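You operate a simulated robot arm through the tools that you are given. There is no shell and no other tool. Be economical: measure what you need, move in short steps, check, and stop when the job is done.

The job below is to be done with a simulated robot arm. You get a single attempt, and the scene is never put back.

Task
Take the hall amplifier out of service and slide it out.
Fine: stop the yellow tone key, mute the amplifier, switch it off, then free its latch; leave the other controls alone.

It is judged by the outcome, as a careful person would: the job done as asked, and still so three seconds after it is handed in. It fails if anything else is knocked over, pushed out of place, dropped, spilled or broken.

Robot
A 6-joint arm with a fingered hand on a trunk, on a base that drives. Base frame: it is fixed to the floor where the robot stands at the start and does not move with it; the origin is under the middle of the robot, x ahead of it, y to its left, z up. Readings come in cm, degrees, newtons and seconds.
With the tool pointing down near the work surface it reaches from about 32 to 72 cm from the robot's upright axis, wherever it stands. Its first joint turns from -115.0 to 115.0 degrees. Places, roughly: door of the call cabinet [60, -50, 120]; fan switch [70, 20, 80]; grey clear key [80, 0, 140]; hall amplifier [90, 10, 130]; hall key of the call panel [70, 10, 140]; knob of the call panel [80, -10, 150]; tower amplifier [90, 10, 120]; tower key of the call panel [70, 20, 140]; yellow tone key [80, 0, 140]. Payload 4 kg.
The TCP is the grasp point between the finger pads, 2.6 cm short of the fingertips. In the tool frame z runs along the fingers and y along their closing line. Largest opening 15.6 cm; the body of the gripper starts 7.3 cm behind the TCP. The gripper is a hand of 4 fingers: y runs from the thumb to the fingers, the wrist lies at [0, 0, -23.9] in the tool frame.
Orientation is that of the tool frame in the base frame, as a unit quaternion [w, x, y, z]. With the fingers straight down and closing along the base's y, the tool's x points along the base's -x, its y along +y and its z along -z.

Tools
- The arm moves only by the tool jog_arm. Its argument "commands" is a list of rows, each a list of 2 entries, a list of its own where there are three numbers: the shift along the tool's x, y, z in cm, then the turn, a rotation vector about the tool's x, y, z in rad. In form: [[[dx, dy, dz], [wx, wy, wz]], ...]. A call has 1 to 8 rows; each row is the pose to reach, as a shift and turn from the pose commanded when the call began, along the tool's axes at that moment. A row lasts 0.2 s, in which the tool goes at most 5 cm and 8.6 degrees; a call with a longer step from one row to the next is refused whole. A pose out of reach is approached as far as the arm can. The call stops where the force on the tool passes 60 N (or 10 N more than at its start, if that is more) or the arm is blocked; 0.2 s more then pass. In this call time passes only in rows, and 0.2 s behind the last. The reply holds the time, the measured pose of the TCP, the force on the tool along the base axes, the opening and the grip force, in the units named above and with some noise, with the torque about the TCP (base axes, N m) and any sound that the robot's microphone picked up.
- Cameras (640 x 400 px; columns grow to the right, rows downward): "scene" is now at [2.91, 15.43, 184.88]; the picture's right is [0.03, -1.00, 0.00], its down [-0.60, -0.02, -0.80] and it looks along [0.80, 0.03, -0.60] (base axes); focal length 280 px, centre (320, 200). "wrist" rides on the gripper at [5.8, -5.8, -9.1] in the tool frame; the picture's right is [0.71, 0.71, 0.00], its down [-0.53, 0.53, -0.67] and it looks along [-0.47, 0.47, 0.74] (tool axes); focal length 265 px, centre (320, 200). There is no depth. A picture from a camera that has moved, and an enlarged one, comes with that camera's place and axes in the base frame and with its lens.
- snapshot(camera): a new picture of that camera. No time passes.
- slide_trunk(by): slides the trunk up (or, below 0, down) by that many cm; the arm and the scene camera ride with it, the base frame stays. It gives what a move gives, with no picture.
- steer(legs): drives the robot by 1 to 6 legs, each [ahead, left, turn to the left] in cm, cm and degrees, along the robot's own axes; the way and the turn of a leg run together, so that a leg with both is an arc; at most 150 cm and 180 degrees a leg. The arm and the cameras ride along, it lands a little off, and it stops where it bumps. It gives what a move gives.
- curl_fingers(finger1, finger2, finger3, thumb_bend): sets how far each is bent, from 0 (flat) to 1 (curled in); at 0.3 the hand is open as for a grip, at 0.7 the pads meet at the TCP. One left out holds its place. A second passes; each finger stops where it meets its share of the squeeze, and holds until it gets a number again. It is the only way to open and close the hand. It gives what a move gives, with no picture; readings hold the bend of each and the force on the fingers (four entries, about 0 where the hand has none), thumb and palm.
- aim_head(pan, tilt): turns the head with the scene camera to pan (to the left, within 155 degrees either way) and tilt (down, from -29 to 69), counted from straight ahead of the robot. It gives what a move gives.
- zoom(camera, box): a new picture of the part [left, top, right, bottom] of that camera's present view, enlarged. No time passes.
- sign_off(): hands the job in; it is judged then, once.

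Work in short steps. Places have to be worked out from the pictures, the camera data and where the tool is seen: move nearer, look again, correct. Check each grasp and each placing, and mend what went wrong. You have 120 turns and 82 pictures in all, those below and enlarged ones among them. Open the gripper and draw the arm clear of the work before you hand the job in, unless the task says otherwise; then end with one line.

The tools are called after "Emit:" as a command line: name --argument value ..., lists and objects as JSON in quotes. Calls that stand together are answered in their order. jog_arm: Moves the arm, as the interface text tells. Its arguments: {"type":"object","properties":{"commands":{"type":"array"}},"required":["commands"]} The other tools are called the same way: slide_trunk (by) slides the trunk up or down; curl_fingers (finger1, finger2, finger3, thumb_bend) moves the fingers one by one; steer (legs) drives the base; aim_head (pan, tilt) turns the head that bears the scene camera; snapshot (camera) takes a picture; zoom (camera, box) takes an enlarged picture of a part of a camera's view; sign_off () hands the job in.

At the start:

```text
t: 0.0
position: [44.2, 2.43, 160.19]
tcp_rot: [-0.001, 0.001, 1.0, 0.001]
ft_force: [-0.1, 0.2, 0.1]
wrist_torque: [-0.01, 0.03, 0.04]
gripper_width: 15.57
grasp_force: 0.1
shape: jaw
bend: [0.3, 0.3, 0.3, 0.3]
finger forces: [0.0, 0.0, 0.0, 0.0, 0.0, 0.0]
trunk travel left (down, up): [-92.5, 6.5]
robot x, y, heading: [0.05, 0.2, 0.0]
head pan, tilt: [1.9, 36.8]
```

scene: 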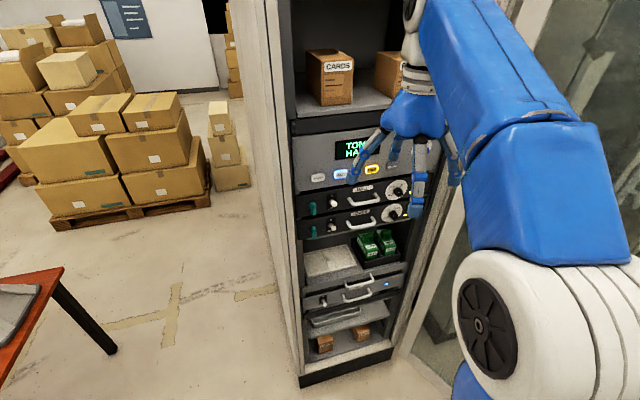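
wrist: 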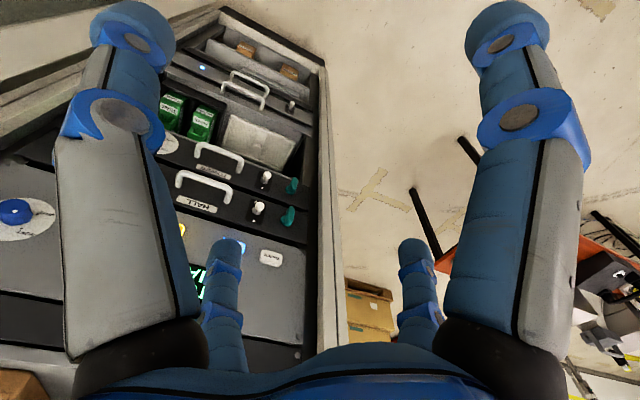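

The rack shows a call panel with two amplifiers below it. I'll zoom in to read the controls.

Emit:
zoom --camera "scene" --box '[290, 120, 430, 240]'

Emit:
zoom --camera "wrist" --box '[160, 120, 320, 300]'

```text
3.33 times, centred on (360, 180) of scene
camera zoom: at [2.91, 15.43, 184.88], right [0.03, -1.0, 0.0], down [-0.6, -0.02, -0.8], along [0.8, 0.03, -0.6], focal length 934 px, centre (187, 267)
```

zoom: 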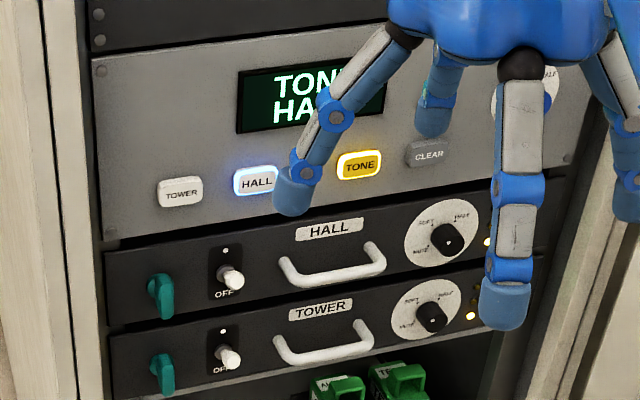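

```text
2.22 times, centred on (240, 210) of wrist
camera zoom: at [38.34, -3.27, 169.25], right [-0.71, 0.71, 0.0], down [0.53, 0.53, 0.67], along [0.47, 0.47, -0.74], focal length 590 px, centre (498, 178)
```

zoom: 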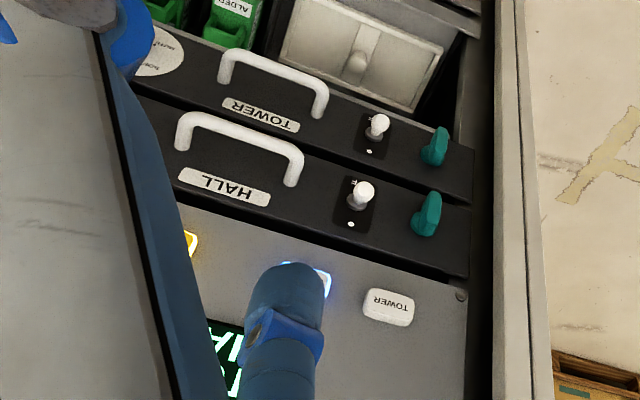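

The tone key is lit yellow, and the hall unit has a teal latch, a toggle, a handle and a knob. The rack face is turned a little to the robot. I back off for clearance and a freer view.

Emit:
steer --legs '[[-35, 0, 0]]'

Emit:
jog_arm --commands '[[[0, 0, 0], [0, -0.14, 0]], [[0, 0, 0], [0, -0.28, 0]], [[0, 0, 0], [0, -0.42, 0]], [[0, 0, 0], [0, -0.56, 0]], [[0, 0, 0], [0, -0.7, 0]], [[0, 0, 0], [0, -0.84, 0]], [[0, 0, 0], [0, -0.98, 0]], [[0, 0, 0], [0, -1.12, 0]]]'

Emit:
snapshot --camera "scene"

```text
t: 5.0
position: [8.21, 2.74, 160.33]
tcp_rot: [0.002, 0.001, 1.0, -0.001]
ft_force: [0.1, 0.0, -0.4]
wrist_torque: [-0.01, -0.05, -0.02]
gripper_width: 15.57
grasp_force: 0.1
shape: jaw
bend: [0.3, 0.3, 0.3, 0.3]
finger forces: [0.0, 0.0, 0.1, 0.0, 0.0, 0.0]
trunk travel left (down, up): [-92.5, 6.5]
robot x, y, heading: [-35.58, 0.11, 0.0]
head pan, tilt: [1.9, 36.8]
```

```text
t: 6.8
position: [21.1, 3.57, 162.82]
tcp_rot: [0.53, 0.001, 0.848, 0.001]
ft_force: [0.3, 0.6, 0.5]
wrist_torque: [0.0, 0.04, 0.03]
gripper_width: 15.6
grasp_force: 0.0
shape: jaw
bend: [0.3, 0.3, 0.3, 0.3]
finger forces: [0.1, 0.0, 0.1, 0.0, 0.0, 0.0]
out of reach, approached as far as the arm can: row 4, 5, 6, 7, 8
trunk travel left (down, up): [-92.5, 6.5]
robot x, y, heading: [-35.58, 0.11, -0.5]
head pan, tilt: [1.9, 36.8]
```

```text
77 pictures are left
camera scene: at [-32.05, 15.33, 184.89], right [0.03, -1.0, 0.0], down [-0.6, -0.02, -0.8], along [0.8, 0.03, -0.6], focal length 280 px, centre (320, 200)
```

scene: 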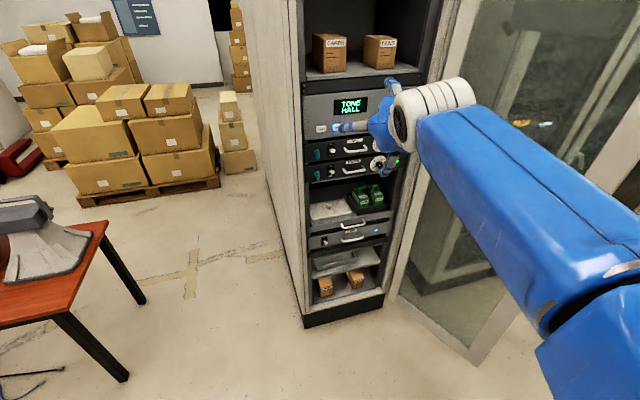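

From two views I place the hall latch near (69, 20, 132) and the knob near (79, -8, 131), so the face is turned by about 19.5° and its door is open well to the right. I drive to stand square in front of it.

Emit:
steer --legs '[[25, -22, 0], [0, 0, 20]]'

Emit:
aim_head --pan 0 --tilt 30

Emit:
snapshot --camera "scene"

Emit:
snapshot --camera "wrist"

```text
t: 13.1
position: [41.71, 0.33, 162.88]
tcp_rot: [0.522, -0.143, 0.836, 0.089]
ft_force: [0.2, 0.2, 0.4]
wrist_torque: [-0.03, 0.0, 0.0]
gripper_width: 15.6
grasp_force: 0.1
shape: jaw
bend: [0.3, 0.3, 0.3, 0.3]
finger forces: [0.0, 0.0, 0.0, 0.1, 0.1, 0.0]
trunk travel left (down, up): [-92.5, 6.5]
robot x, y, heading: [-9.89, -21.71, 19.6]
head pan, tilt: [1.9, 36.8]
```

```text
t: 13.8
position: [41.36, -0.12, 163.1]
tcp_rot: [0.524, -0.143, 0.835, 0.09]
ft_force: [0.1, 0.4, -0.4]
wrist_torque: [0.01, 0.02, 0.03]
gripper_width: 15.61
grasp_force: 0.1
shape: jaw
bend: [0.3, 0.3, 0.3, 0.3]
finger forces: [0.0, 0.0, 0.1, 0.1, 0.1, 0.0]
trunk travel left (down, up): [-92.5, 6.5]
robot x, y, heading: [-9.89, -22.1, 19.6]
head pan, tilt: [0.0, 30.0]
```

```text
76 pictures are left
camera scene: at [-12.23, -6.9, 185.96], right [0.34, -0.94, 0.0], down [-0.47, -0.17, -0.87], along [0.82, 0.29, -0.5], focal length 280 px, centre (320, 200)
```

scene: 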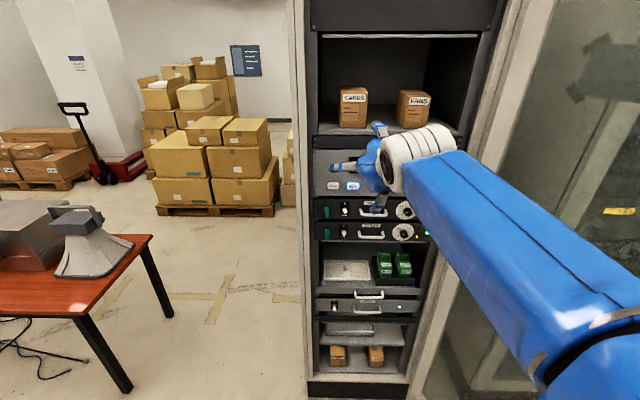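

```text
75 pictures are left
camera wrist: at [33.25, -9.07, 161.76], right [-0.53, 0.57, -0.64], down [-0.53, 0.37, 0.77], along [0.67, 0.74, 0.1], focal length 265 px, centre (320, 200)
```

wrist: 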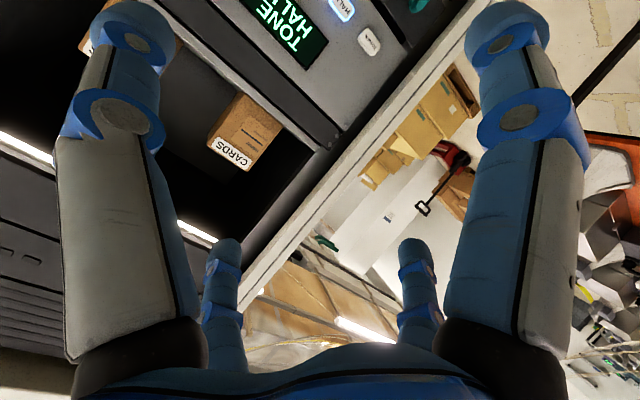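

The robot now faces the rack squarely. I zoom in on the hall unit.

Emit:
zoom --camera "scene" --box '[310, 140, 450, 245]'

```text
3.81 times, centred on (380, 192) of scene
camera zoom: at [-12.23, -6.9, 185.96], right [0.34, -0.94, 0.0], down [-0.47, -0.17, -0.87], along [0.82, 0.29, -0.5], focal length 1068 px, centre (91, 229)
```

zoom: 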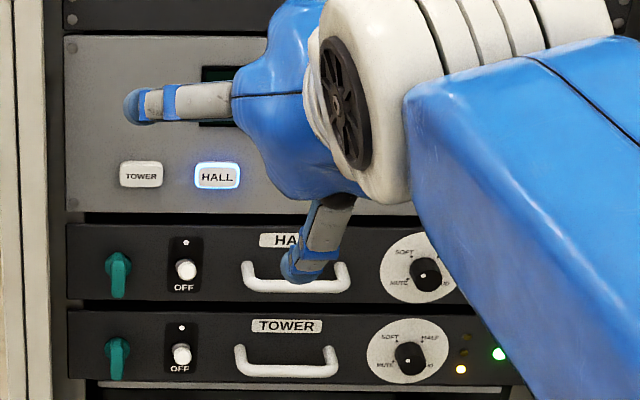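

The knob scale reads MUTE, SOFT, HALF, 10. I bring the tool horizontal and lower it to clear the view.

Emit:
jog_arm --commands '[[[3.7, 0, 3.2], [0, -0.056, 0]], [[7.4, 0, 6.4], [0, -0.112, 0]], [[11.1, 0, 9.6], [0, -0.168, 0]], [[14.8, 0, 12.8], [0, -0.225, 0]], [[18.5, 0, 16], [0, -0.28, 0]], [[22.2, 0, 19.2], [0, -0.337, 0]], [[25.9, 0, 22.4], [0, -0.393, 0]], [[29.6, 0, 25.6], [0, -0.45, 0]]]'

Emit:
snapshot --camera "scene"

```text
t: 15.6
position: [49.2, 7.55, 125.58]
tcp_rot: [0.698, -0.108, 0.7, 0.108]
ft_force: [0.6, -0.4, 0.1]
wrist_torque: [-0.02, -0.02, -0.02]
gripper_width: 15.59
grasp_force: 0.1
shape: jaw
bend: [0.3, 0.3, 0.3, 0.3]
finger forces: [0.0, 0.1, 0.1, 0.0, 0.0, 0.1]
out of reach, approached as far as the arm can: row 3, 5, 6, 7, 8
trunk travel left (down, up): [-92.5, 6.5]
robot x, y, heading: [-10.0, -21.94, 19.6]
head pan, tilt: [0.0, 30.0]
```

```text
73 pictures are left
camera scene: at [-12.1, -6.4, 185.93], right [0.34, -0.94, 0.0], down [-0.47, -0.17, -0.87], along [0.82, 0.29, -0.5], focal length 280 px, centre (320, 200)
```

scene: 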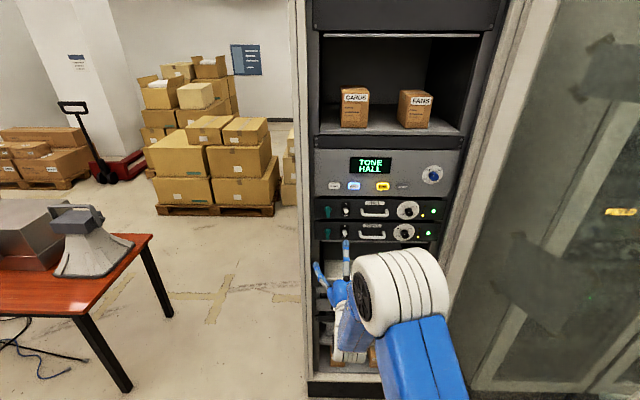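

The view is free now; I zoom in for exact positions.

Emit:
zoom --camera "scene" --box '[310, 140, 470, 240]'

Emit:
zoom --camera "scene" --box '[380, 190, 444, 230]'

```text
4.00 times, centred on (390, 190) of scene
camera zoom: at [-12.1, -6.4, 185.93], right [0.34, -0.94, 0.0], down [-0.47, -0.17, -0.87], along [0.82, 0.29, -0.5], focal length 1121 px, centre (40, 240)
```

zoom: 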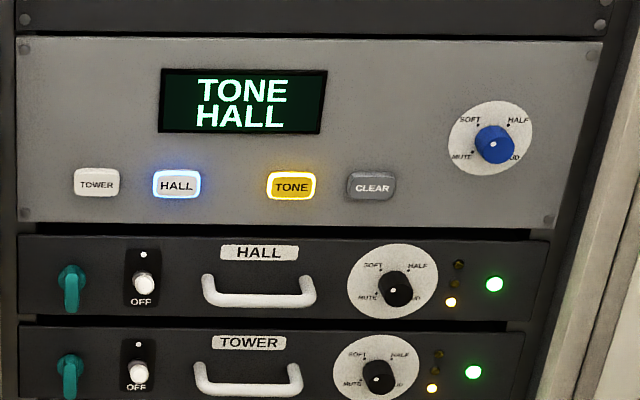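

```text
10.00 times, centred on (412, 210) of scene
camera zoom: at [-12.1, -6.4, 185.93], right [0.34, -0.94, 0.0], down [-0.47, -0.17, -0.87], along [0.82, 0.29, -0.5], focal length 2803 px, centre (-600, 100)
```

zoom: 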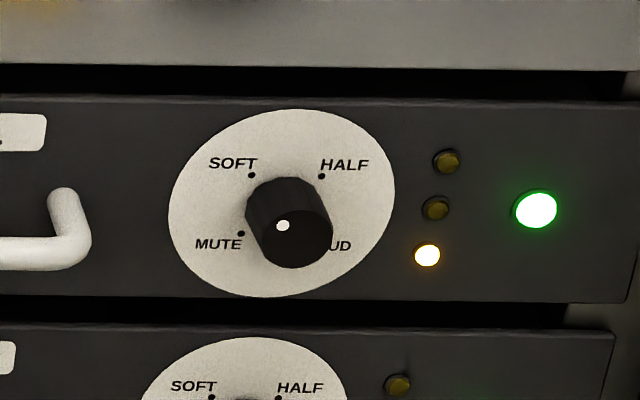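

Readings in the robot's frame: face at about 89 cm ahead, TONE key at left -6.3 / height 141.6, toggle at 5.8 / 131.7, knob at -15.9 / 132.7, handle bar from about 0.7 to -8.4. I close the fingers to see the shape they make for pressing.

Emit:
curl_fingers --finger1 0.7 --finger2 0.7 --finger3 0.7 --thumb_bend 0.7

Emit:
snapshot --camera "wrist"

Emit:
zoom --camera "scene" --box '[290, 200, 450, 300]'

```text
t: 16.6
position: [49.23, 7.38, 125.56]
tcp_rot: [0.697, -0.109, 0.701, 0.108]
ft_force: [-0.1, 0.7, -0.4]
wrist_torque: [0.01, 0.0, 0.0]
gripper_width: 0.0
grasp_force: 0.1
shape: fingers
bend: [0.69, 0.69, 0.69, 0.69]
finger forces: [0.0, 0.0, 0.0, 0.1, 0.0, 0.0]
trunk travel left (down, up): [-92.5, 6.5]
robot x, y, heading: [-9.96, -22.03, 19.9]
head pan, tilt: [0.0, 30.0]
```

```text
70 pictures are left
camera wrist: at [42.24, -0.89, 119.77], right [-0.22, 0.67, -0.71], down [-0.79, 0.3, 0.53], along [0.57, 0.68, 0.47], focal length 265 px, centre (320, 200)
```

wrist: 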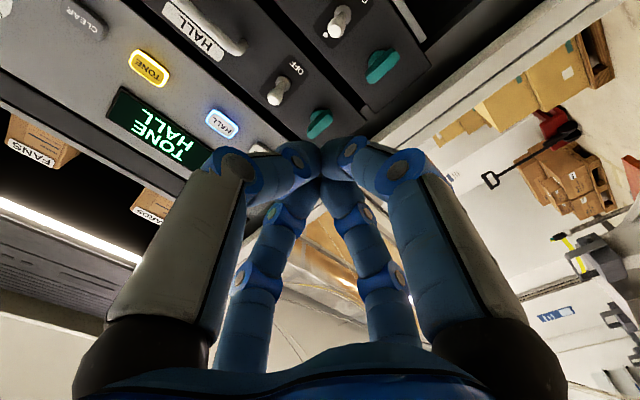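

```text
4.00 times, centred on (370, 250) of scene
camera zoom: at [-12.07, -6.51, 185.93], right [0.34, -0.94, 0.0], down [-0.47, -0.17, -0.87], along [0.82, 0.29, -0.5], focal length 1121 px, centre (120, 0)
```

zoom: 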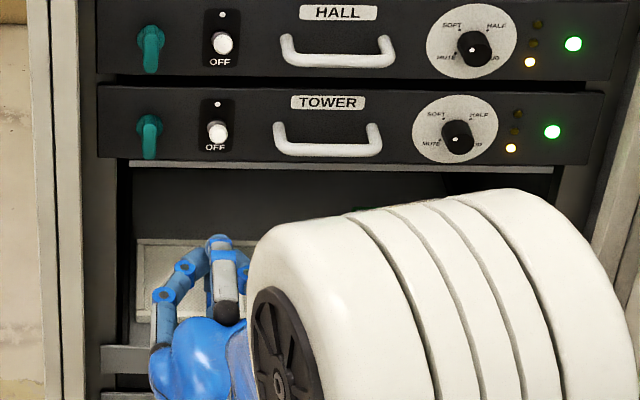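

The fingertips form a neat bundle about 4 cm wide and the tool is horizontal, x down, y left. I move it in front of the TONE key, stopping short.

Emit:
jog_arm --commands '[[[-2.7, -2.25, 2.3], [-0.006, 0, 0]], [[-5.4, -4.5, 4.6], [-0.012, 0, 0]], [[-8.1, -6.75, 6.9], [-0.018, 0, 0]], [[-10.8, -9.0, 9.2], [-0.024, 0, 0]], [[-13.5, -11.25, 11.5], [-0.03, 0, 0]], [[-16, -13.5, 13.5], [-0.035, 0, 0]]]'

Emit:
snapshot --camera "wrist"

Emit:
zoom --camera "scene" --box '[310, 140, 470, 240]'

```text
t: 18.0
position: [64.82, 7.43, 143.61]
tcp_rot: [0.691, -0.097, 0.71, 0.094]
ft_force: [0.6, 0.2, 0.2]
wrist_torque: [-0.01, 0.02, -0.02]
gripper_width: 0.0
grasp_force: 0.1
shape: fingers
bend: [0.69, 0.69, 0.69, 0.69]
finger forces: [0.0, 0.0, 0.0, 0.0, 0.0, 0.0]
out of reach, approached as far as the arm can: row 1, 2, 3, 4, 5, 6
trunk travel left (down, up): [-92.5, 6.5]
robot x, y, heading: [-9.65, -22.0, 19.5]
head pan, tilt: [0.0, 30.0]
```

```text
68 pictures are left
camera wrist: at [57.4, -0.55, 137.95], right [-0.21, 0.67, -0.71], down [-0.77, 0.33, 0.54], along [0.6, 0.66, 0.45], focal length 265 px, centre (320, 200)
```

wrist: 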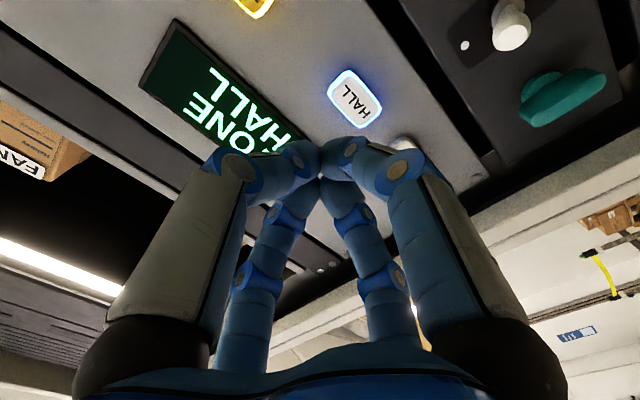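

```text
4.00 times, centred on (390, 190) of scene
camera zoom: at [-12.11, -6.71, 185.95], right [0.34, -0.94, 0.0], down [-0.47, -0.17, -0.87], along [0.82, 0.29, -0.5], focal length 1121 px, centre (40, 240)
```

zoom: 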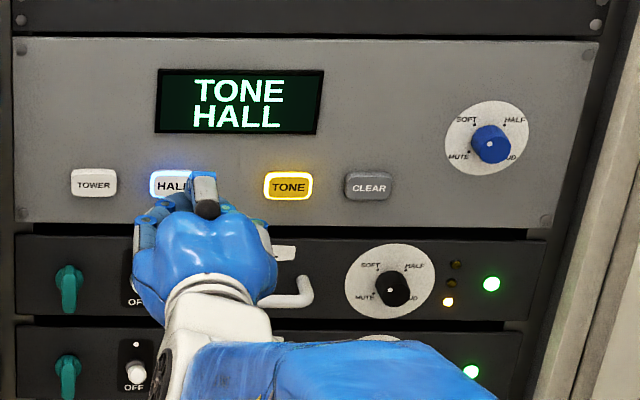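

The tool stopped about 9 cm left of the aim; the arm seems near a limit. I take a full view to understand its configuration.

Emit:
snapshot --camera "scene"

```text
66 pictures are left
camera scene: at [-12.11, -6.71, 185.95], right [0.34, -0.94, 0.0], down [-0.47, -0.17, -0.87], along [0.82, 0.29, -0.5], focal length 280 px, centre (320, 200)
```

scene: 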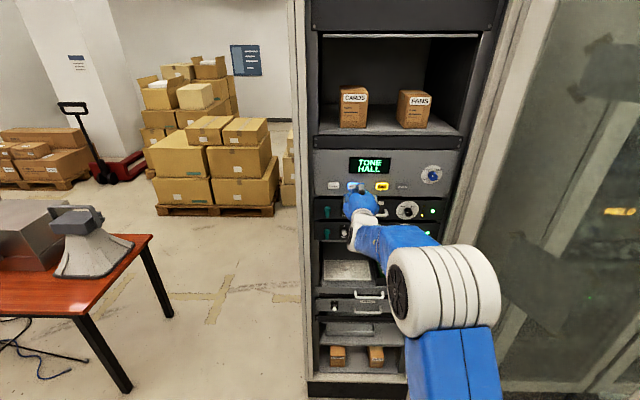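

The elbow hangs out to the right. I test with a small lateral jog whether the arm still follows.

Emit:
jog_arm --commands '[[[0, -2, -3], [0, 0, 0]], [[0, -4, -6], [0, 0, 0]]]'

```text
t: 18.6
position: [59.43, 4.17, 144.47]
tcp_rot: [0.691, -0.089, 0.713, 0.085]
ft_force: [-1.3, 0.3, 0.1]
wrist_torque: [0.0, 0.01, 0.02]
gripper_width: 0.01
grasp_force: 0.0
shape: fingers
bend: [0.69, 0.69, 0.69, 0.69]
finger forces: [0.0, 0.0, 0.1, 0.1, 0.0, 0.0]
out of reach, approached as far as the arm can: row 1, 2
trunk travel left (down, up): [-92.5, 6.5]
robot x, y, heading: [-10.18, -22.17, 19.5]
head pan, tilt: [0.0, 30.0]
```

The commanded pose was clamped: likely a wrist limit that wants the forearm rising. I lower the trunk so the arm reaches up to the panel; the hand is clear of the rack.

Emit:
slide_trunk --by -35

Emit:
jog_arm --commands '[[[-4.5, 0, -1], [0, 0, 0]], [[-9, 0, -2], [0, 0, 0]], [[-13.5, 0, -3], [0, 0, 0]], [[-18, 0, -4], [0, 0, 0]], [[-22.5, 0, -4], [0, 0, 0]], [[-27, 0, -4], [-0.03, 0, 0]], [[-31.5, 0, -4], [-0.06, 0, 0]], [[-34, -3, -4], [-0.09, 0, 0]]]'

Emit:
snapshot --camera "scene"

```text
t: 22.0
position: [59.65, 4.29, 109.32]
tcp_rot: [0.69, -0.09, 0.713, 0.085]
ft_force: [-0.1, -0.1, 0.3]
wrist_torque: [0.02, 0.0, 0.0]
gripper_width: 0.0
grasp_force: 0.1
shape: fingers
bend: [0.69, 0.69, 0.69, 0.69]
finger forces: [0.0, 0.1, 0.0, 0.0, 0.2, 0.0]
trunk travel left (down, up): [-57.5, 41.5]
robot x, y, heading: [-10.07, -21.86, 19.4]
head pan, tilt: [0.0, 30.0]
```

```text
t: 23.8
position: [57.62, 0.21, 143.74]
tcp_rot: [0.687, -0.127, 0.708, 0.105]
ft_force: [0.2, 0.6, 0.8]
wrist_torque: [0.03, 0.02, -0.08]
gripper_width: 0.01
grasp_force: 0.0
shape: fingers
bend: [0.69, 0.69, 0.69, 0.69]
finger forces: [0.0, 0.0, 0.0, 0.0, 0.1, 0.1]
trunk travel left (down, up): [-57.5, 41.5]
robot x, y, heading: [-9.97, -21.88, 19.8]
head pan, tilt: [0.0, 30.0]
```

```text
65 pictures are left
camera scene: at [-12.13, -6.85, 150.97], right [0.33, -0.94, 0.0], down [-0.47, -0.17, -0.87], along [0.82, 0.29, -0.5], focal length 280 px, centre (320, 200)
```

scene: 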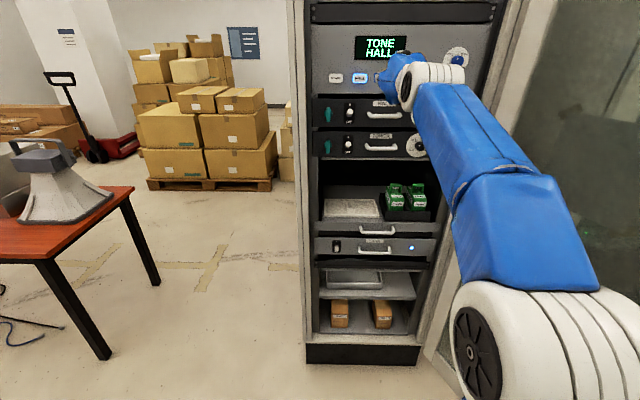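

The full range is back. I move to stand off 6 cm in front of the TONE key.

Emit:
jog_arm --commands '[[[0.7, -1.4, 2], [0, 0, 0]], [[1.4, -2.8, 4], [0, 0, 0]], [[1.8, -4.2, 6.5], [0, -0.035, 0]]]'

Emit:
aim_head --pan 0 --tilt 10

Emit:
snapshot --camera "wrist"

Emit:
zoom --camera "scene" --box '[300, 120, 500, 245]'

```text
t: 24.6
position: [65.43, -1.31, 141.23]
tcp_rot: [0.697, -0.117, 0.697, 0.119]
ft_force: [1.8, -0.9, -0.1]
wrist_torque: [0.02, -0.03, 0.02]
gripper_width: 0.0
grasp_force: 0.1
shape: fingers
bend: [0.69, 0.69, 0.69, 0.69]
finger forces: [0.1, 0.0, 0.1, 0.0, 0.1, 0.0]
trunk travel left (down, up): [-57.5, 41.5]
robot x, y, heading: [-10.17, -22.32, 19.8]
head pan, tilt: [0.0, 30.0]
```

```text
t: 25.4
position: [65.32, -1.22, 141.46]
tcp_rot: [0.697, -0.12, 0.697, 0.12]
ft_force: [-0.5, 1.0, 0.7]
wrist_torque: [0.01, -0.01, 0.0]
gripper_width: 0.0
grasp_force: 0.2
shape: fingers
bend: [0.69, 0.69, 0.69, 0.69]
finger forces: [0.0, 0.0, 0.0, 0.0, 0.1, 0.0]
trunk travel left (down, up): [-57.5, 41.5]
robot x, y, heading: [-9.9, -21.99, 19.8]
head pan, tilt: [0.0, 10.0]
```

```text
64 pictures are left
camera wrist: at [58.58, -9.64, 135.59], right [-0.23, 0.67, -0.71], down [-0.81, 0.27, 0.53], along [0.55, 0.69, 0.47], focal length 265 px, centre (320, 200)
```

wrist: 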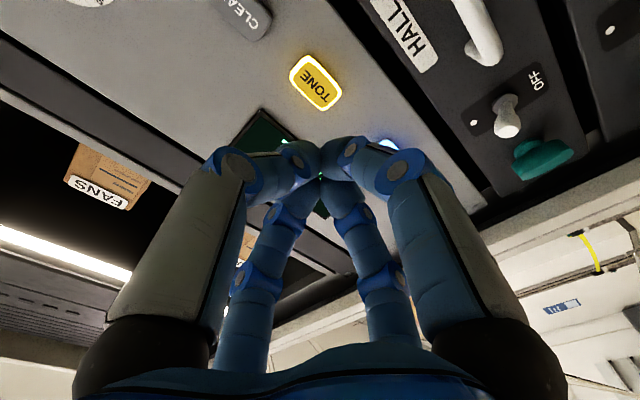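

```text
3.20 times, centred on (400, 182) of scene
camera zoom: at [-11.74, -6.56, 154.17], right [0.34, -0.94, 0.0], down [-0.17, -0.06, -0.98], along [0.93, 0.33, -0.18], focal length 897 px, centre (64, 256)
```

zoom: 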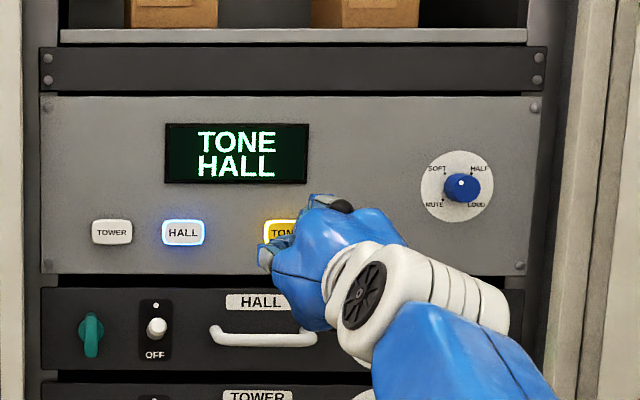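

TCP is at ahead 77.8, left -6.0, height 141.4, lined up with TONE at about (-6.4, 141.2). I advance until contact.

Emit:
jog_arm --commands '[[[0, -0.3, 2], [0, 0, 0]], [[0, -0.3, 4], [0, 0, 0]], [[0, -0.3, 5.5], [0, 0, 0]], [[0, -0.3, 6.5], [0, 0, 0]]]'

Emit:
zoom --camera "scene" --box '[300, 120, 500, 245]'

Emit:
snapshot --camera "wrist"

```text
t: 26.4
position: [70.52, 0.09, 140.92]
tcp_rot: [0.698, -0.119, 0.696, 0.119]
ft_force: [-0.9, -0.2, -0.2]
wrist_torque: [0.0, 0.02, -0.02]
gripper_width: 0.0
grasp_force: 0.0
shape: fingers
bend: [0.69, 0.69, 0.69, 0.69]
finger forces: [0.0, 0.0, 0.1, 0.1, 0.0, 0.0]
out of reach, approached as far as the arm can: row 4
trunk travel left (down, up): [-57.5, 41.5]
robot x, y, heading: [-10.28, -22.13, 19.4]
head pan, tilt: [0.0, 10.0]
```

```text
3.20 times, centred on (400, 182) of scene
camera zoom: at [-12.11, -6.62, 154.19], right [0.34, -0.94, 0.0], down [-0.16, -0.06, -0.99], along [0.93, 0.33, -0.17], focal length 897 px, centre (64, 256)
```

zoom: 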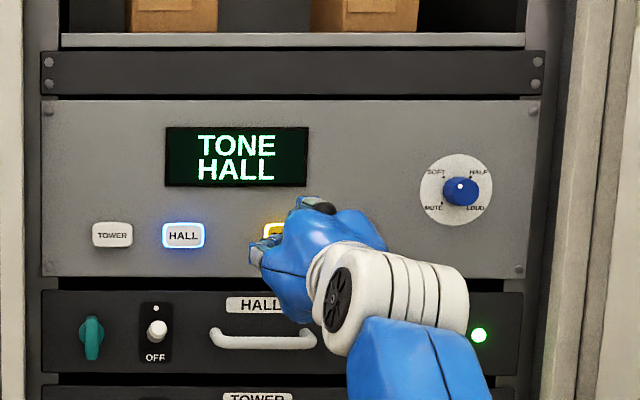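

```text
61 pictures are left
camera wrist: at [63.79, -8.24, 135.06], right [-0.23, 0.67, -0.71], down [-0.81, 0.27, 0.52], along [0.54, 0.69, 0.48], focal length 265 px, centre (320, 200)
```

wrist: 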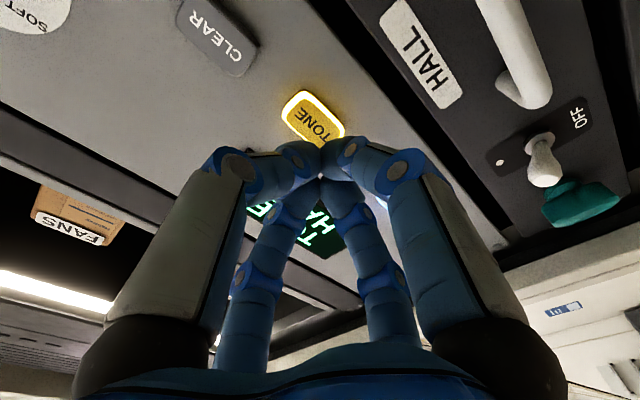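

The arm is fully stretched just short of the key. I draw back a little, drive the base 9 cm nearer, and aim slightly right and lower (wrist view says about -7, 140.3).

Emit:
jog_arm --commands '[[[0.2, -0.4, -4], [0, 0, 0]], [[0.4, -0.7, -8], [0, 0, 0]]]'

Emit:
steer --legs '[[9, 0, 0]]'

Emit:
snapshot --camera "wrist"

```text
t: 27.0
position: [63.77, -2.71, 139.98]
tcp_rot: [0.697, -0.118, 0.698, 0.119]
ft_force: [-0.3, 0.8, -0.4]
wrist_torque: [0.04, -0.03, -0.01]
gripper_width: 0.0
grasp_force: 0.1
shape: fingers
bend: [0.69, 0.69, 0.69, 0.69]
finger forces: [0.1, 0.0, 0.0, 0.0, 0.0, 0.0]
trunk travel left (down, up): [-57.5, 41.5]
robot x, y, heading: [-10.0, -21.61, 19.5]
head pan, tilt: [0.0, 10.0]
```

```text
t: 28.8
position: [71.79, 0.17, 140.16]
tcp_rot: [0.698, -0.118, 0.697, 0.118]
ft_force: [-0.1, -0.3, 0.3]
wrist_torque: [0.02, 0.01, 0.0]
gripper_width: 0.0
grasp_force: 0.0
shape: fingers
bend: [0.69, 0.69, 0.69, 0.69]
finger forces: [0.0, 0.0, 0.0, 0.1, 0.0, 0.0]
trunk travel left (down, up): [-57.5, 41.5]
robot x, y, heading: [-1.51, -18.61, 19.8]
head pan, tilt: [0.0, 10.0]
```

```text
60 pictures are left
camera wrist: at [65.1, -8.27, 134.39], right [-0.23, 0.67, -0.71], down [-0.81, 0.27, 0.53], along [0.54, 0.69, 0.47], focal length 265 px, centre (320, 200)
```

wrist: 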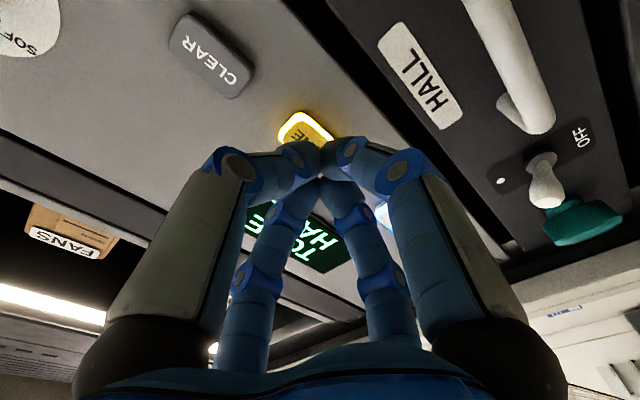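

The key now vanishes behind the bundle as it should. I push on in small steps.

Emit:
jog_arm --commands '[[[0, 0, 0.7], [0, 0, 0]], [[0, 0, 1.4], [0, 0, 0]], [[0, 0, 2.1], [0, 0, 0]]]'

Emit:
zoom --camera "scene" --box '[300, 120, 500, 245]'

```text
t: 29.6
position: [73.69, 0.89, 140.13]
tcp_rot: [0.698, -0.118, 0.696, 0.12]
ft_force: [0.8, 0.4, -0.2]
wrist_torque: [0.0, -0.02, -0.01]
gripper_width: 0.0
grasp_force: 0.0
shape: fingers
bend: [0.69, 0.69, 0.69, 0.69]
finger forces: [0.0, 0.0, 0.1, 0.0, 0.0, 0.1]
trunk travel left (down, up): [-57.5, 41.5]
robot x, y, heading: [-1.06, -18.78, 19.5]
head pan, tilt: [0.0, 10.0]
```

```text
3.20 times, centred on (400, 182) of scene
camera zoom: at [-3.11, -3.43, 154.17], right [0.34, -0.94, 0.0], down [-0.16, -0.06, -0.98], along [0.93, 0.33, -0.17], focal length 897 px, centre (64, 256)
```

zoom: 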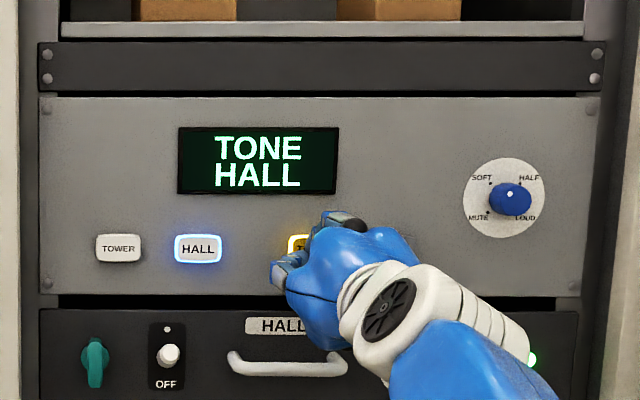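

Still no contact; I continue forward up to 3 cm.

Emit:
jog_arm --commands '[[[0, 0, 0.7], [0, 0, 0]], [[0, 0, 1.4], [0, 0, 0]], [[0, 0, 2.1], [0, 0, 0]], [[0, 0, 2.8], [0, 0, 0]]]'

Emit:
snapshot --camera "wrist"

```text
t: 30.6
position: [75.41, 1.46, 140.7]
tcp_rot: [0.699, -0.118, 0.695, 0.119]
ft_force: [-47.6, -16.9, -16.5]
wrist_torque: [-0.13, 0.68, -0.25]
gripper_width: 0.0
grasp_force: 29.0
shape: fingers
bend: [0.72, 0.69, 0.7, 0.7]
finger forces: [31.0, 10.0, 0.1, 0.0, 17.1, 0.1]
trunk travel left (down, up): [-57.5, 41.5]
robot x, y, heading: [-1.31, -18.81, 19.6]
head pan, tilt: [0.0, 10.0]
heard: click
```

```text
58 pictures are left
camera wrist: at [68.69, -7.02, 134.89], right [-0.23, 0.67, -0.71], down [-0.81, 0.27, 0.52], along [0.54, 0.69, 0.48], focal length 265 px, centre (320, 200)
```

wrist: 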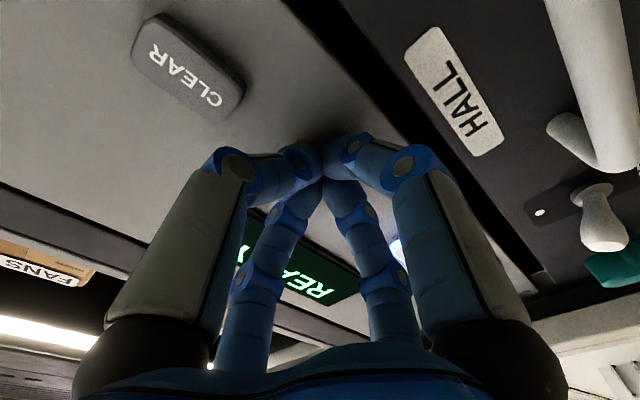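

A click was heard and the display now reads READY: the tone is stopped. I back away and lower the hand for a view of the panel, then prepare for the knob.

Emit:
jog_arm --commands '[[[0, 0, -4], [0, 0, 0]], [[0, 0, -8], [0, 0, 0]], [[0, 0, -12], [0, 0, 0]], [[4.5, 0, -13], [0, 0, 0]], [[9, 0, -13], [0, 0, 0]], [[13.5, 0, -13], [0, 0, 0]], [[18, 0, -13], [0, 0, 0]], [[22, 0, -13], [0, 0, 0]]]'

Emit:
zoom --camera "scene" --box '[290, 150, 514, 290]'

```text
t: 32.4
position: [64.24, -2.7, 118.24]
tcp_rot: [0.697, -0.108, 0.698, 0.121]
ft_force: [-0.5, 2.4, -0.8]
wrist_torque: [0.01, -0.08, -0.16]
gripper_width: 0.01
grasp_force: 0.1
shape: fingers
bend: [0.69, 0.69, 0.69, 0.7]
finger forces: [0.1, 0.0, 0.0, 0.0, 0.0, 0.1]
out of reach, approached as far as the arm can: row 4, 5, 6, 7
trunk travel left (down, up): [-57.5, 41.5]
robot x, y, heading: [-1.55, -19.16, 19.5]
head pan, tilt: [0.0, 10.0]
```

```text
2.86 times, centred on (402, 220) of scene
camera zoom: at [-2.91, -3.34, 154.17], right [0.34, -0.94, 0.0], down [-0.17, -0.06, -0.98], along [0.93, 0.33, -0.18], focal length 801 px, centre (86, 143)
```

zoom: 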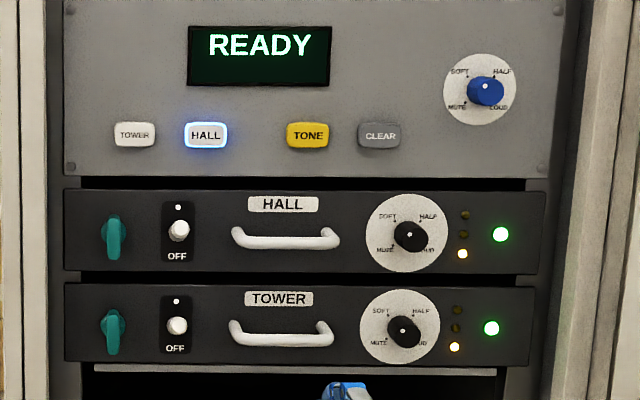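

Display reads READY, the hall unit's bottom level lamp is lit (SOFT) and power is green. Knob is about 17 cm right of the robot's line, so I shift the base right, lower the trunk 8 cm and open the fingers a little for a knob grip.

Emit:
steer --legs '[[0, -13, 0]]'

Emit:
slide_trunk --by -8

Emit:
curl_fingers --finger1 0.52 --finger2 0.52 --finger3 0.52 --thumb_bend 0.52

Emit:
jog_arm --commands '[[[-4, 0, 0], [0, 0, 0]], [[-8, 0, 0], [0, 0, 0]], [[-12, 0, 0], [0, 0, 0]], [[-16, 0, 0], [0, 0, 0]], [[-20, 0, 0], [0, 0, 0]]]'

```text
t: 34.7
position: [68.17, -14.81, 118.42]
tcp_rot: [0.698, -0.117, 0.696, 0.118]
ft_force: [1.0, -0.3, 0.1]
wrist_torque: [-0.02, -0.03, -0.01]
gripper_width: 0.0
grasp_force: 0.1
shape: fingers
bend: [0.69, 0.69, 0.69, 0.7]
finger forces: [0.1, 0.0, 0.0, 0.0, 0.0, 0.0]
trunk travel left (down, up): [-57.5, 41.5]
robot x, y, heading: [3.16, -31.31, 19.4]
head pan, tilt: [0.0, 10.0]
```

```text
t: 35.9
position: [68.09, -14.73, 110.43]
tcp_rot: [0.698, -0.118, 0.696, 0.119]
ft_force: [1.2, -0.3, 0.2]
wrist_torque: [0.01, -0.03, 0.01]
gripper_width: 0.0
grasp_force: 0.0
shape: fingers
bend: [0.69, 0.69, 0.69, 0.7]
finger forces: [0.1, 0.0, 0.1, 0.0, 0.0, 0.0]
trunk travel left (down, up): [-49.5, 49.5]
robot x, y, heading: [2.95, -31.07, 19.7]
head pan, tilt: [0.0, 10.0]
```

```text
t: 36.9
position: [68.24, -14.76, 110.5]
tcp_rot: [0.698, -0.118, 0.696, 0.119]
ft_force: [0.7, -0.2, 0.6]
wrist_torque: [-0.02, 0.02, 0.02]
gripper_width: 4.49
grasp_force: 0.2
shape: fingers
bend: [0.52, 0.52, 0.52, 0.52]
finger forces: [0.1, 0.0, 0.0, 0.0, 0.0, 0.0]
trunk travel left (down, up): [-49.5, 49.5]
robot x, y, heading: [2.9, -30.98, 19.4]
head pan, tilt: [0.0, 10.0]
```

```text
t: 38.1
position: [68.08, -14.61, 130.26]
tcp_rot: [0.699, -0.116, 0.696, 0.118]
ft_force: [-0.2, -0.3, -0.7]
wrist_torque: [-0.05, 0.03, -0.03]
gripper_width: 4.5
grasp_force: 0.1
shape: fingers
bend: [0.52, 0.52, 0.52, 0.52]
finger forces: [0.0, 0.1, 0.1, 0.0, 0.0, 0.0]
trunk travel left (down, up): [-49.5, 49.5]
robot x, y, heading: [2.84, -31.8, 19.7]
head pan, tilt: [0.0, 10.0]
```

TCP is 15 cm short of the face and 2 cm right of the knob. I center, pre-turn the wrist by +43° and open slightly more, then look.

Emit:
curl_fingers --finger1 0.48 --finger2 0.48 --finger3 0.48 --thumb_bend 0.48

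Emit:
jog_arm --commands '[[[-0.4, 0.9, 1], [0, 0, 0.15]], [[-0.8, 1.8, 2], [0, 0, 0.3]], [[-1, 2.2, 3], [0, 0, 0.45]], [[-1, 2.2, 4], [0, 0, 0.6]], [[-1, 2.2, 5], [0, 0, 0.75]]]'

Emit:
snapshot --camera "wrist"

Emit:
zoom --camera "scene" --box '[270, 150, 494, 290]'

```text
t: 39.1
position: [68.18, -14.6, 130.21]
tcp_rot: [0.698, -0.119, 0.696, 0.119]
ft_force: [0.5, 0.5, 0.1]
wrist_torque: [0.02, -0.02, 0.0]
gripper_width: 5.58
grasp_force: 0.0
shape: fingers
bend: [0.48, 0.48, 0.48, 0.48]
finger forces: [0.0, 0.0, 0.0, 0.0, 0.1, 0.0]
trunk travel left (down, up): [-49.5, 49.5]
robot x, y, heading: [2.91, -31.46, 19.7]
head pan, tilt: [0.0, 10.0]
```

```text
t: 40.3
position: [72.26, -10.91, 131.45]
tcp_rot: [0.606, 0.145, 0.691, 0.367]
ft_force: [0.2, -0.2, -0.5]
wrist_torque: [0.03, 0.03, -0.01]
gripper_width: 5.63
grasp_force: 0.0
shape: fingers
bend: [0.48, 0.48, 0.48, 0.48]
finger forces: [0.0, 0.1, 0.0, 0.0, 0.1, 0.1]
trunk travel left (down, up): [-49.5, 49.5]
robot x, y, heading: [3.03, -31.57, 19.7]
head pan, tilt: [0.0, 10.0]
```

```text
56 pictures are left
camera wrist: at [63.77, -14.19, 123.23], right [-0.33, 0.94, -0.03], down [-0.64, -0.2, 0.74], along [0.69, 0.27, 0.67], focal length 265 px, centre (320, 200)
```

wrist: 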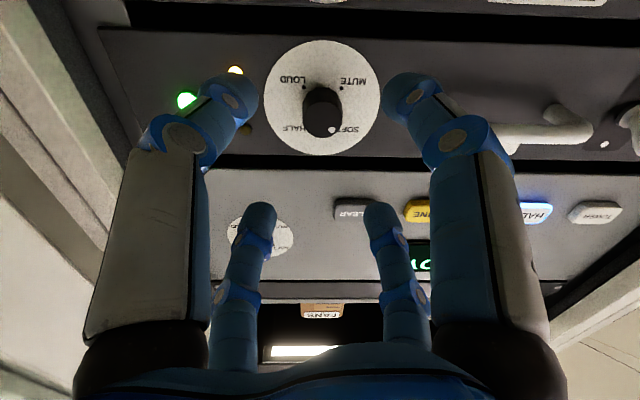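

```text
2.86 times, centred on (382, 220) of scene
camera zoom: at [1.23, -15.91, 146.18], right [0.33, -0.94, 0.0], down [-0.16, -0.06, -0.98], along [0.93, 0.33, -0.17], focal length 801 px, centre (143, 143)
```

zoom: 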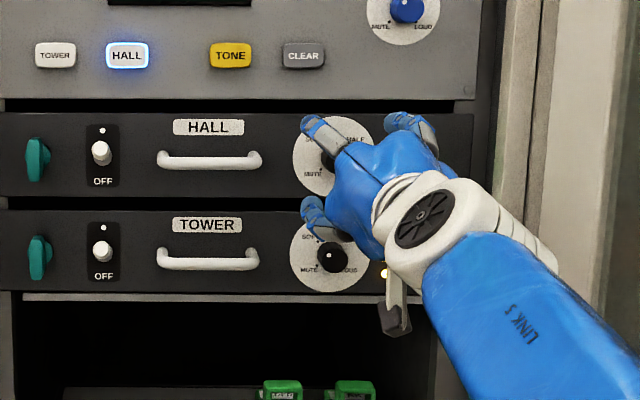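

The pointer dot is at SOFT, and the hand is centred on the hall knob within half a centimetre. I advance around the knob.

Emit:
jog_arm --commands '[[[0.3, -0.1, 2], [0, 0, 0]], [[0.5, -0.2, 4], [0, 0, 0]], [[0.5, -0.2, 5.4], [0, 0, 0]], [[0.5, -0.2, 6.4], [0, 0, 0]]]'

Emit:
snapshot --camera "wrist"

```text
t: 41.3
position: [77.81, -8.9, 131.23]
tcp_rot: [0.607, 0.144, 0.69, 0.367]
ft_force: [-16.1, -3.9, -3.6]
wrist_torque: [0.1, 0.45, -0.67]
gripper_width: 5.79
grasp_force: 9.0
shape: fingers
bend: [0.48, 0.48, 0.48, 0.48]
finger forces: [0.1, 0.0, 5.5, 0.0, 12.1, 0.1]
trunk travel left (down, up): [-49.5, 49.5]
robot x, y, heading: [3.22, -31.19, 19.5]
head pan, tilt: [0.0, 10.0]
```

```text
54 pictures are left
camera wrist: at [69.38, -12.04, 122.95], right [-0.33, 0.94, -0.03], down [-0.64, -0.2, 0.74], along [0.69, 0.27, 0.67], focal length 265 px, centre (320, 200)
```

wrist: 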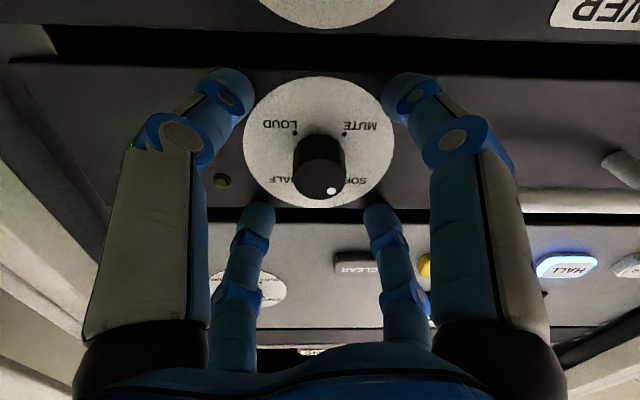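

Tips touch the panel (16 N) and the knob stands between the fingers. I ease back 0.6 cm and close.

Emit:
jog_arm --commands '[[[0, 0, -0.6], [0, 0, 0]]]'

Emit:
curl_fingers --finger1 0.72 --finger2 0.72 --finger3 0.72 --thumb_bend 0.72

Emit:
snapshot --camera "wrist"

```text
t: 41.7
position: [77.7, -8.89, 130.9]
tcp_rot: [0.606, 0.144, 0.691, 0.367]
ft_force: [0.1, -0.1, -0.1]
wrist_torque: [0.03, 0.02, 0.01]
gripper_width: 5.63
grasp_force: 0.0
shape: fingers
bend: [0.48, 0.48, 0.48, 0.48]
finger forces: [0.0, 0.1, 0.0, 0.0, 0.0, 0.0]
trunk travel left (down, up): [-49.5, 49.5]
robot x, y, heading: [2.96, -31.23, 19.3]
head pan, tilt: [0.0, 10.0]
```

```text
t: 42.7
position: [77.7, -9.04, 130.88]
tcp_rot: [0.605, 0.145, 0.692, 0.366]
ft_force: [1.1, -1.6, -1.0]
wrist_torque: [0.02, 0.02, -0.04]
gripper_width: 1.19
grasp_force: 17.2
shape: fingers
bend: [0.64, 0.64, 0.65, 0.65]
finger forces: [8.1, 8.3, 7.5, 0.0, 10.4, 0.0]
trunk travel left (down, up): [-49.5, 49.5]
robot x, y, heading: [2.93, -31.11, 19.4]
head pan, tilt: [0.0, 10.0]
```

```text
53 pictures are left
camera wrist: at [69.2, -12.23, 122.72], right [-0.33, 0.94, -0.03], down [-0.64, -0.2, 0.74], along [0.69, 0.27, 0.67], focal length 265 px, centre (320, 200)
```

wrist: 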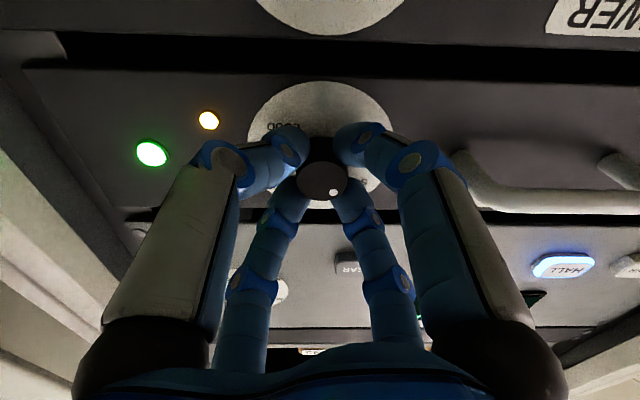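

All four fingers hold the knob evenly. I turn it counter-clockwise toward MUTE.

Emit:
jog_arm --commands '[[[0, 0, 0], [0, 0, -0.145]], [[0, 0, 0], [0, 0, -0.29]], [[0, 0, 0], [0, 0, -0.435]], [[0, 0, 0], [0, 0, -0.58]], [[0, 0, 0], [0, 0, -0.725]], [[0, 0, 0], [0, 0, -0.87]], [[0, 0, 0], [0, 0, -1.015]], [[0, 0, 0], [0, 0, -1.16]]]'

Emit:
snapshot --camera "wrist"

```text
t: 44.5
position: [77.72, -8.91, 130.91]
tcp_rot: [0.708, -0.258, 0.657, -0.026]
ft_force: [5.0, -0.7, 2.2]
wrist_torque: [0.0, -0.03, -0.08]
gripper_width: 1.25
grasp_force: 15.5
shape: fingers
bend: [0.64, 0.64, 0.64, 0.65]
finger forces: [6.3, 7.3, 7.7, 0.1, 10.4, 0.1]
trunk travel left (down, up): [-49.5, 49.5]
robot x, y, heading: [3.14, -31.52, 19.5]
head pan, tilt: [0.0, 10.0]
```

```text
52 pictures are left
camera wrist: at [71.52, -19.14, 127.9], right [-0.12, 0.35, -0.93], down [-0.86, 0.43, 0.27], along [0.5, 0.83, 0.25], focal length 265 px, centre (320, 200)
```

wrist: 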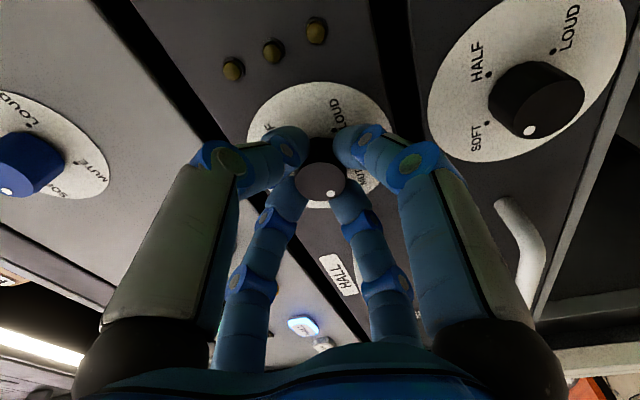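

All three level lamps are out. I add the remaining ~22° to bring the pointer squarely to MUTE.

Emit:
jog_arm --commands '[[[0, 0, 0], [0, 0, -0.13]], [[0, 0, 0], [0, 0, -0.26]], [[0, 0, 0], [0, 0, -0.38]]]'

Emit:
curl_fingers --finger1 0.48 --finger2 0.48 --finger3 0.48 --thumb_bend 0.48

Emit:
snapshot --camera "wrist"

```text
t: 45.3
position: [77.66, -8.94, 131.03]
tcp_rot: [0.69, -0.377, 0.597, -0.159]
ft_force: [2.5, 0.4, 2.6]
wrist_torque: [0.02, -0.07, -0.01]
gripper_width: 1.21
grasp_force: 16.0
shape: fingers
bend: [0.64, 0.64, 0.64, 0.65]
finger forces: [6.8, 7.8, 7.7, 0.0, 10.5, 0.1]
trunk travel left (down, up): [-49.5, 49.5]
robot x, y, heading: [3.28, -31.35, 19.5]
head pan, tilt: [0.0, 10.0]
```

```text
t: 46.3
position: [77.65, -9.07, 131.01]
tcp_rot: [0.69, -0.376, 0.598, -0.159]
ft_force: [1.0, 0.0, -0.2]
wrist_torque: [-0.02, 0.03, -0.01]
gripper_width: 5.62
grasp_force: 0.2
shape: fingers
bend: [0.48, 0.48, 0.48, 0.48]
finger forces: [0.1, 0.0, 0.1, 0.1, 0.0, 0.0]
trunk travel left (down, up): [-49.5, 49.5]
robot x, y, heading: [3.08, -31.09, 19.6]
head pan, tilt: [0.0, 10.0]
```

```text
51 pictures are left
camera wrist: at [71.7, -19.69, 130.94], right [0.0, 0.0, -1.0], down [-0.88, 0.48, 0.0], along [0.48, 0.88, 0.0], focal length 265 px, centre (320, 200)
```

wrist: 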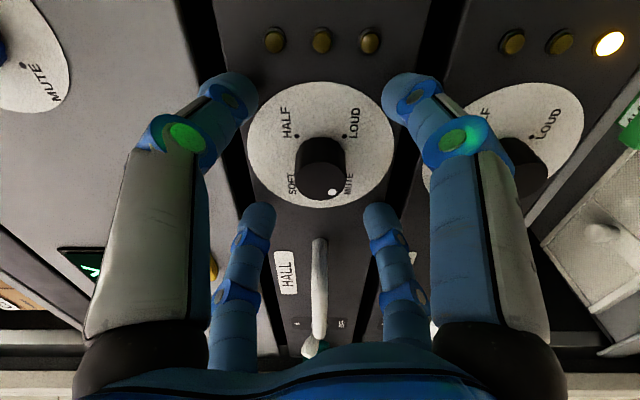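

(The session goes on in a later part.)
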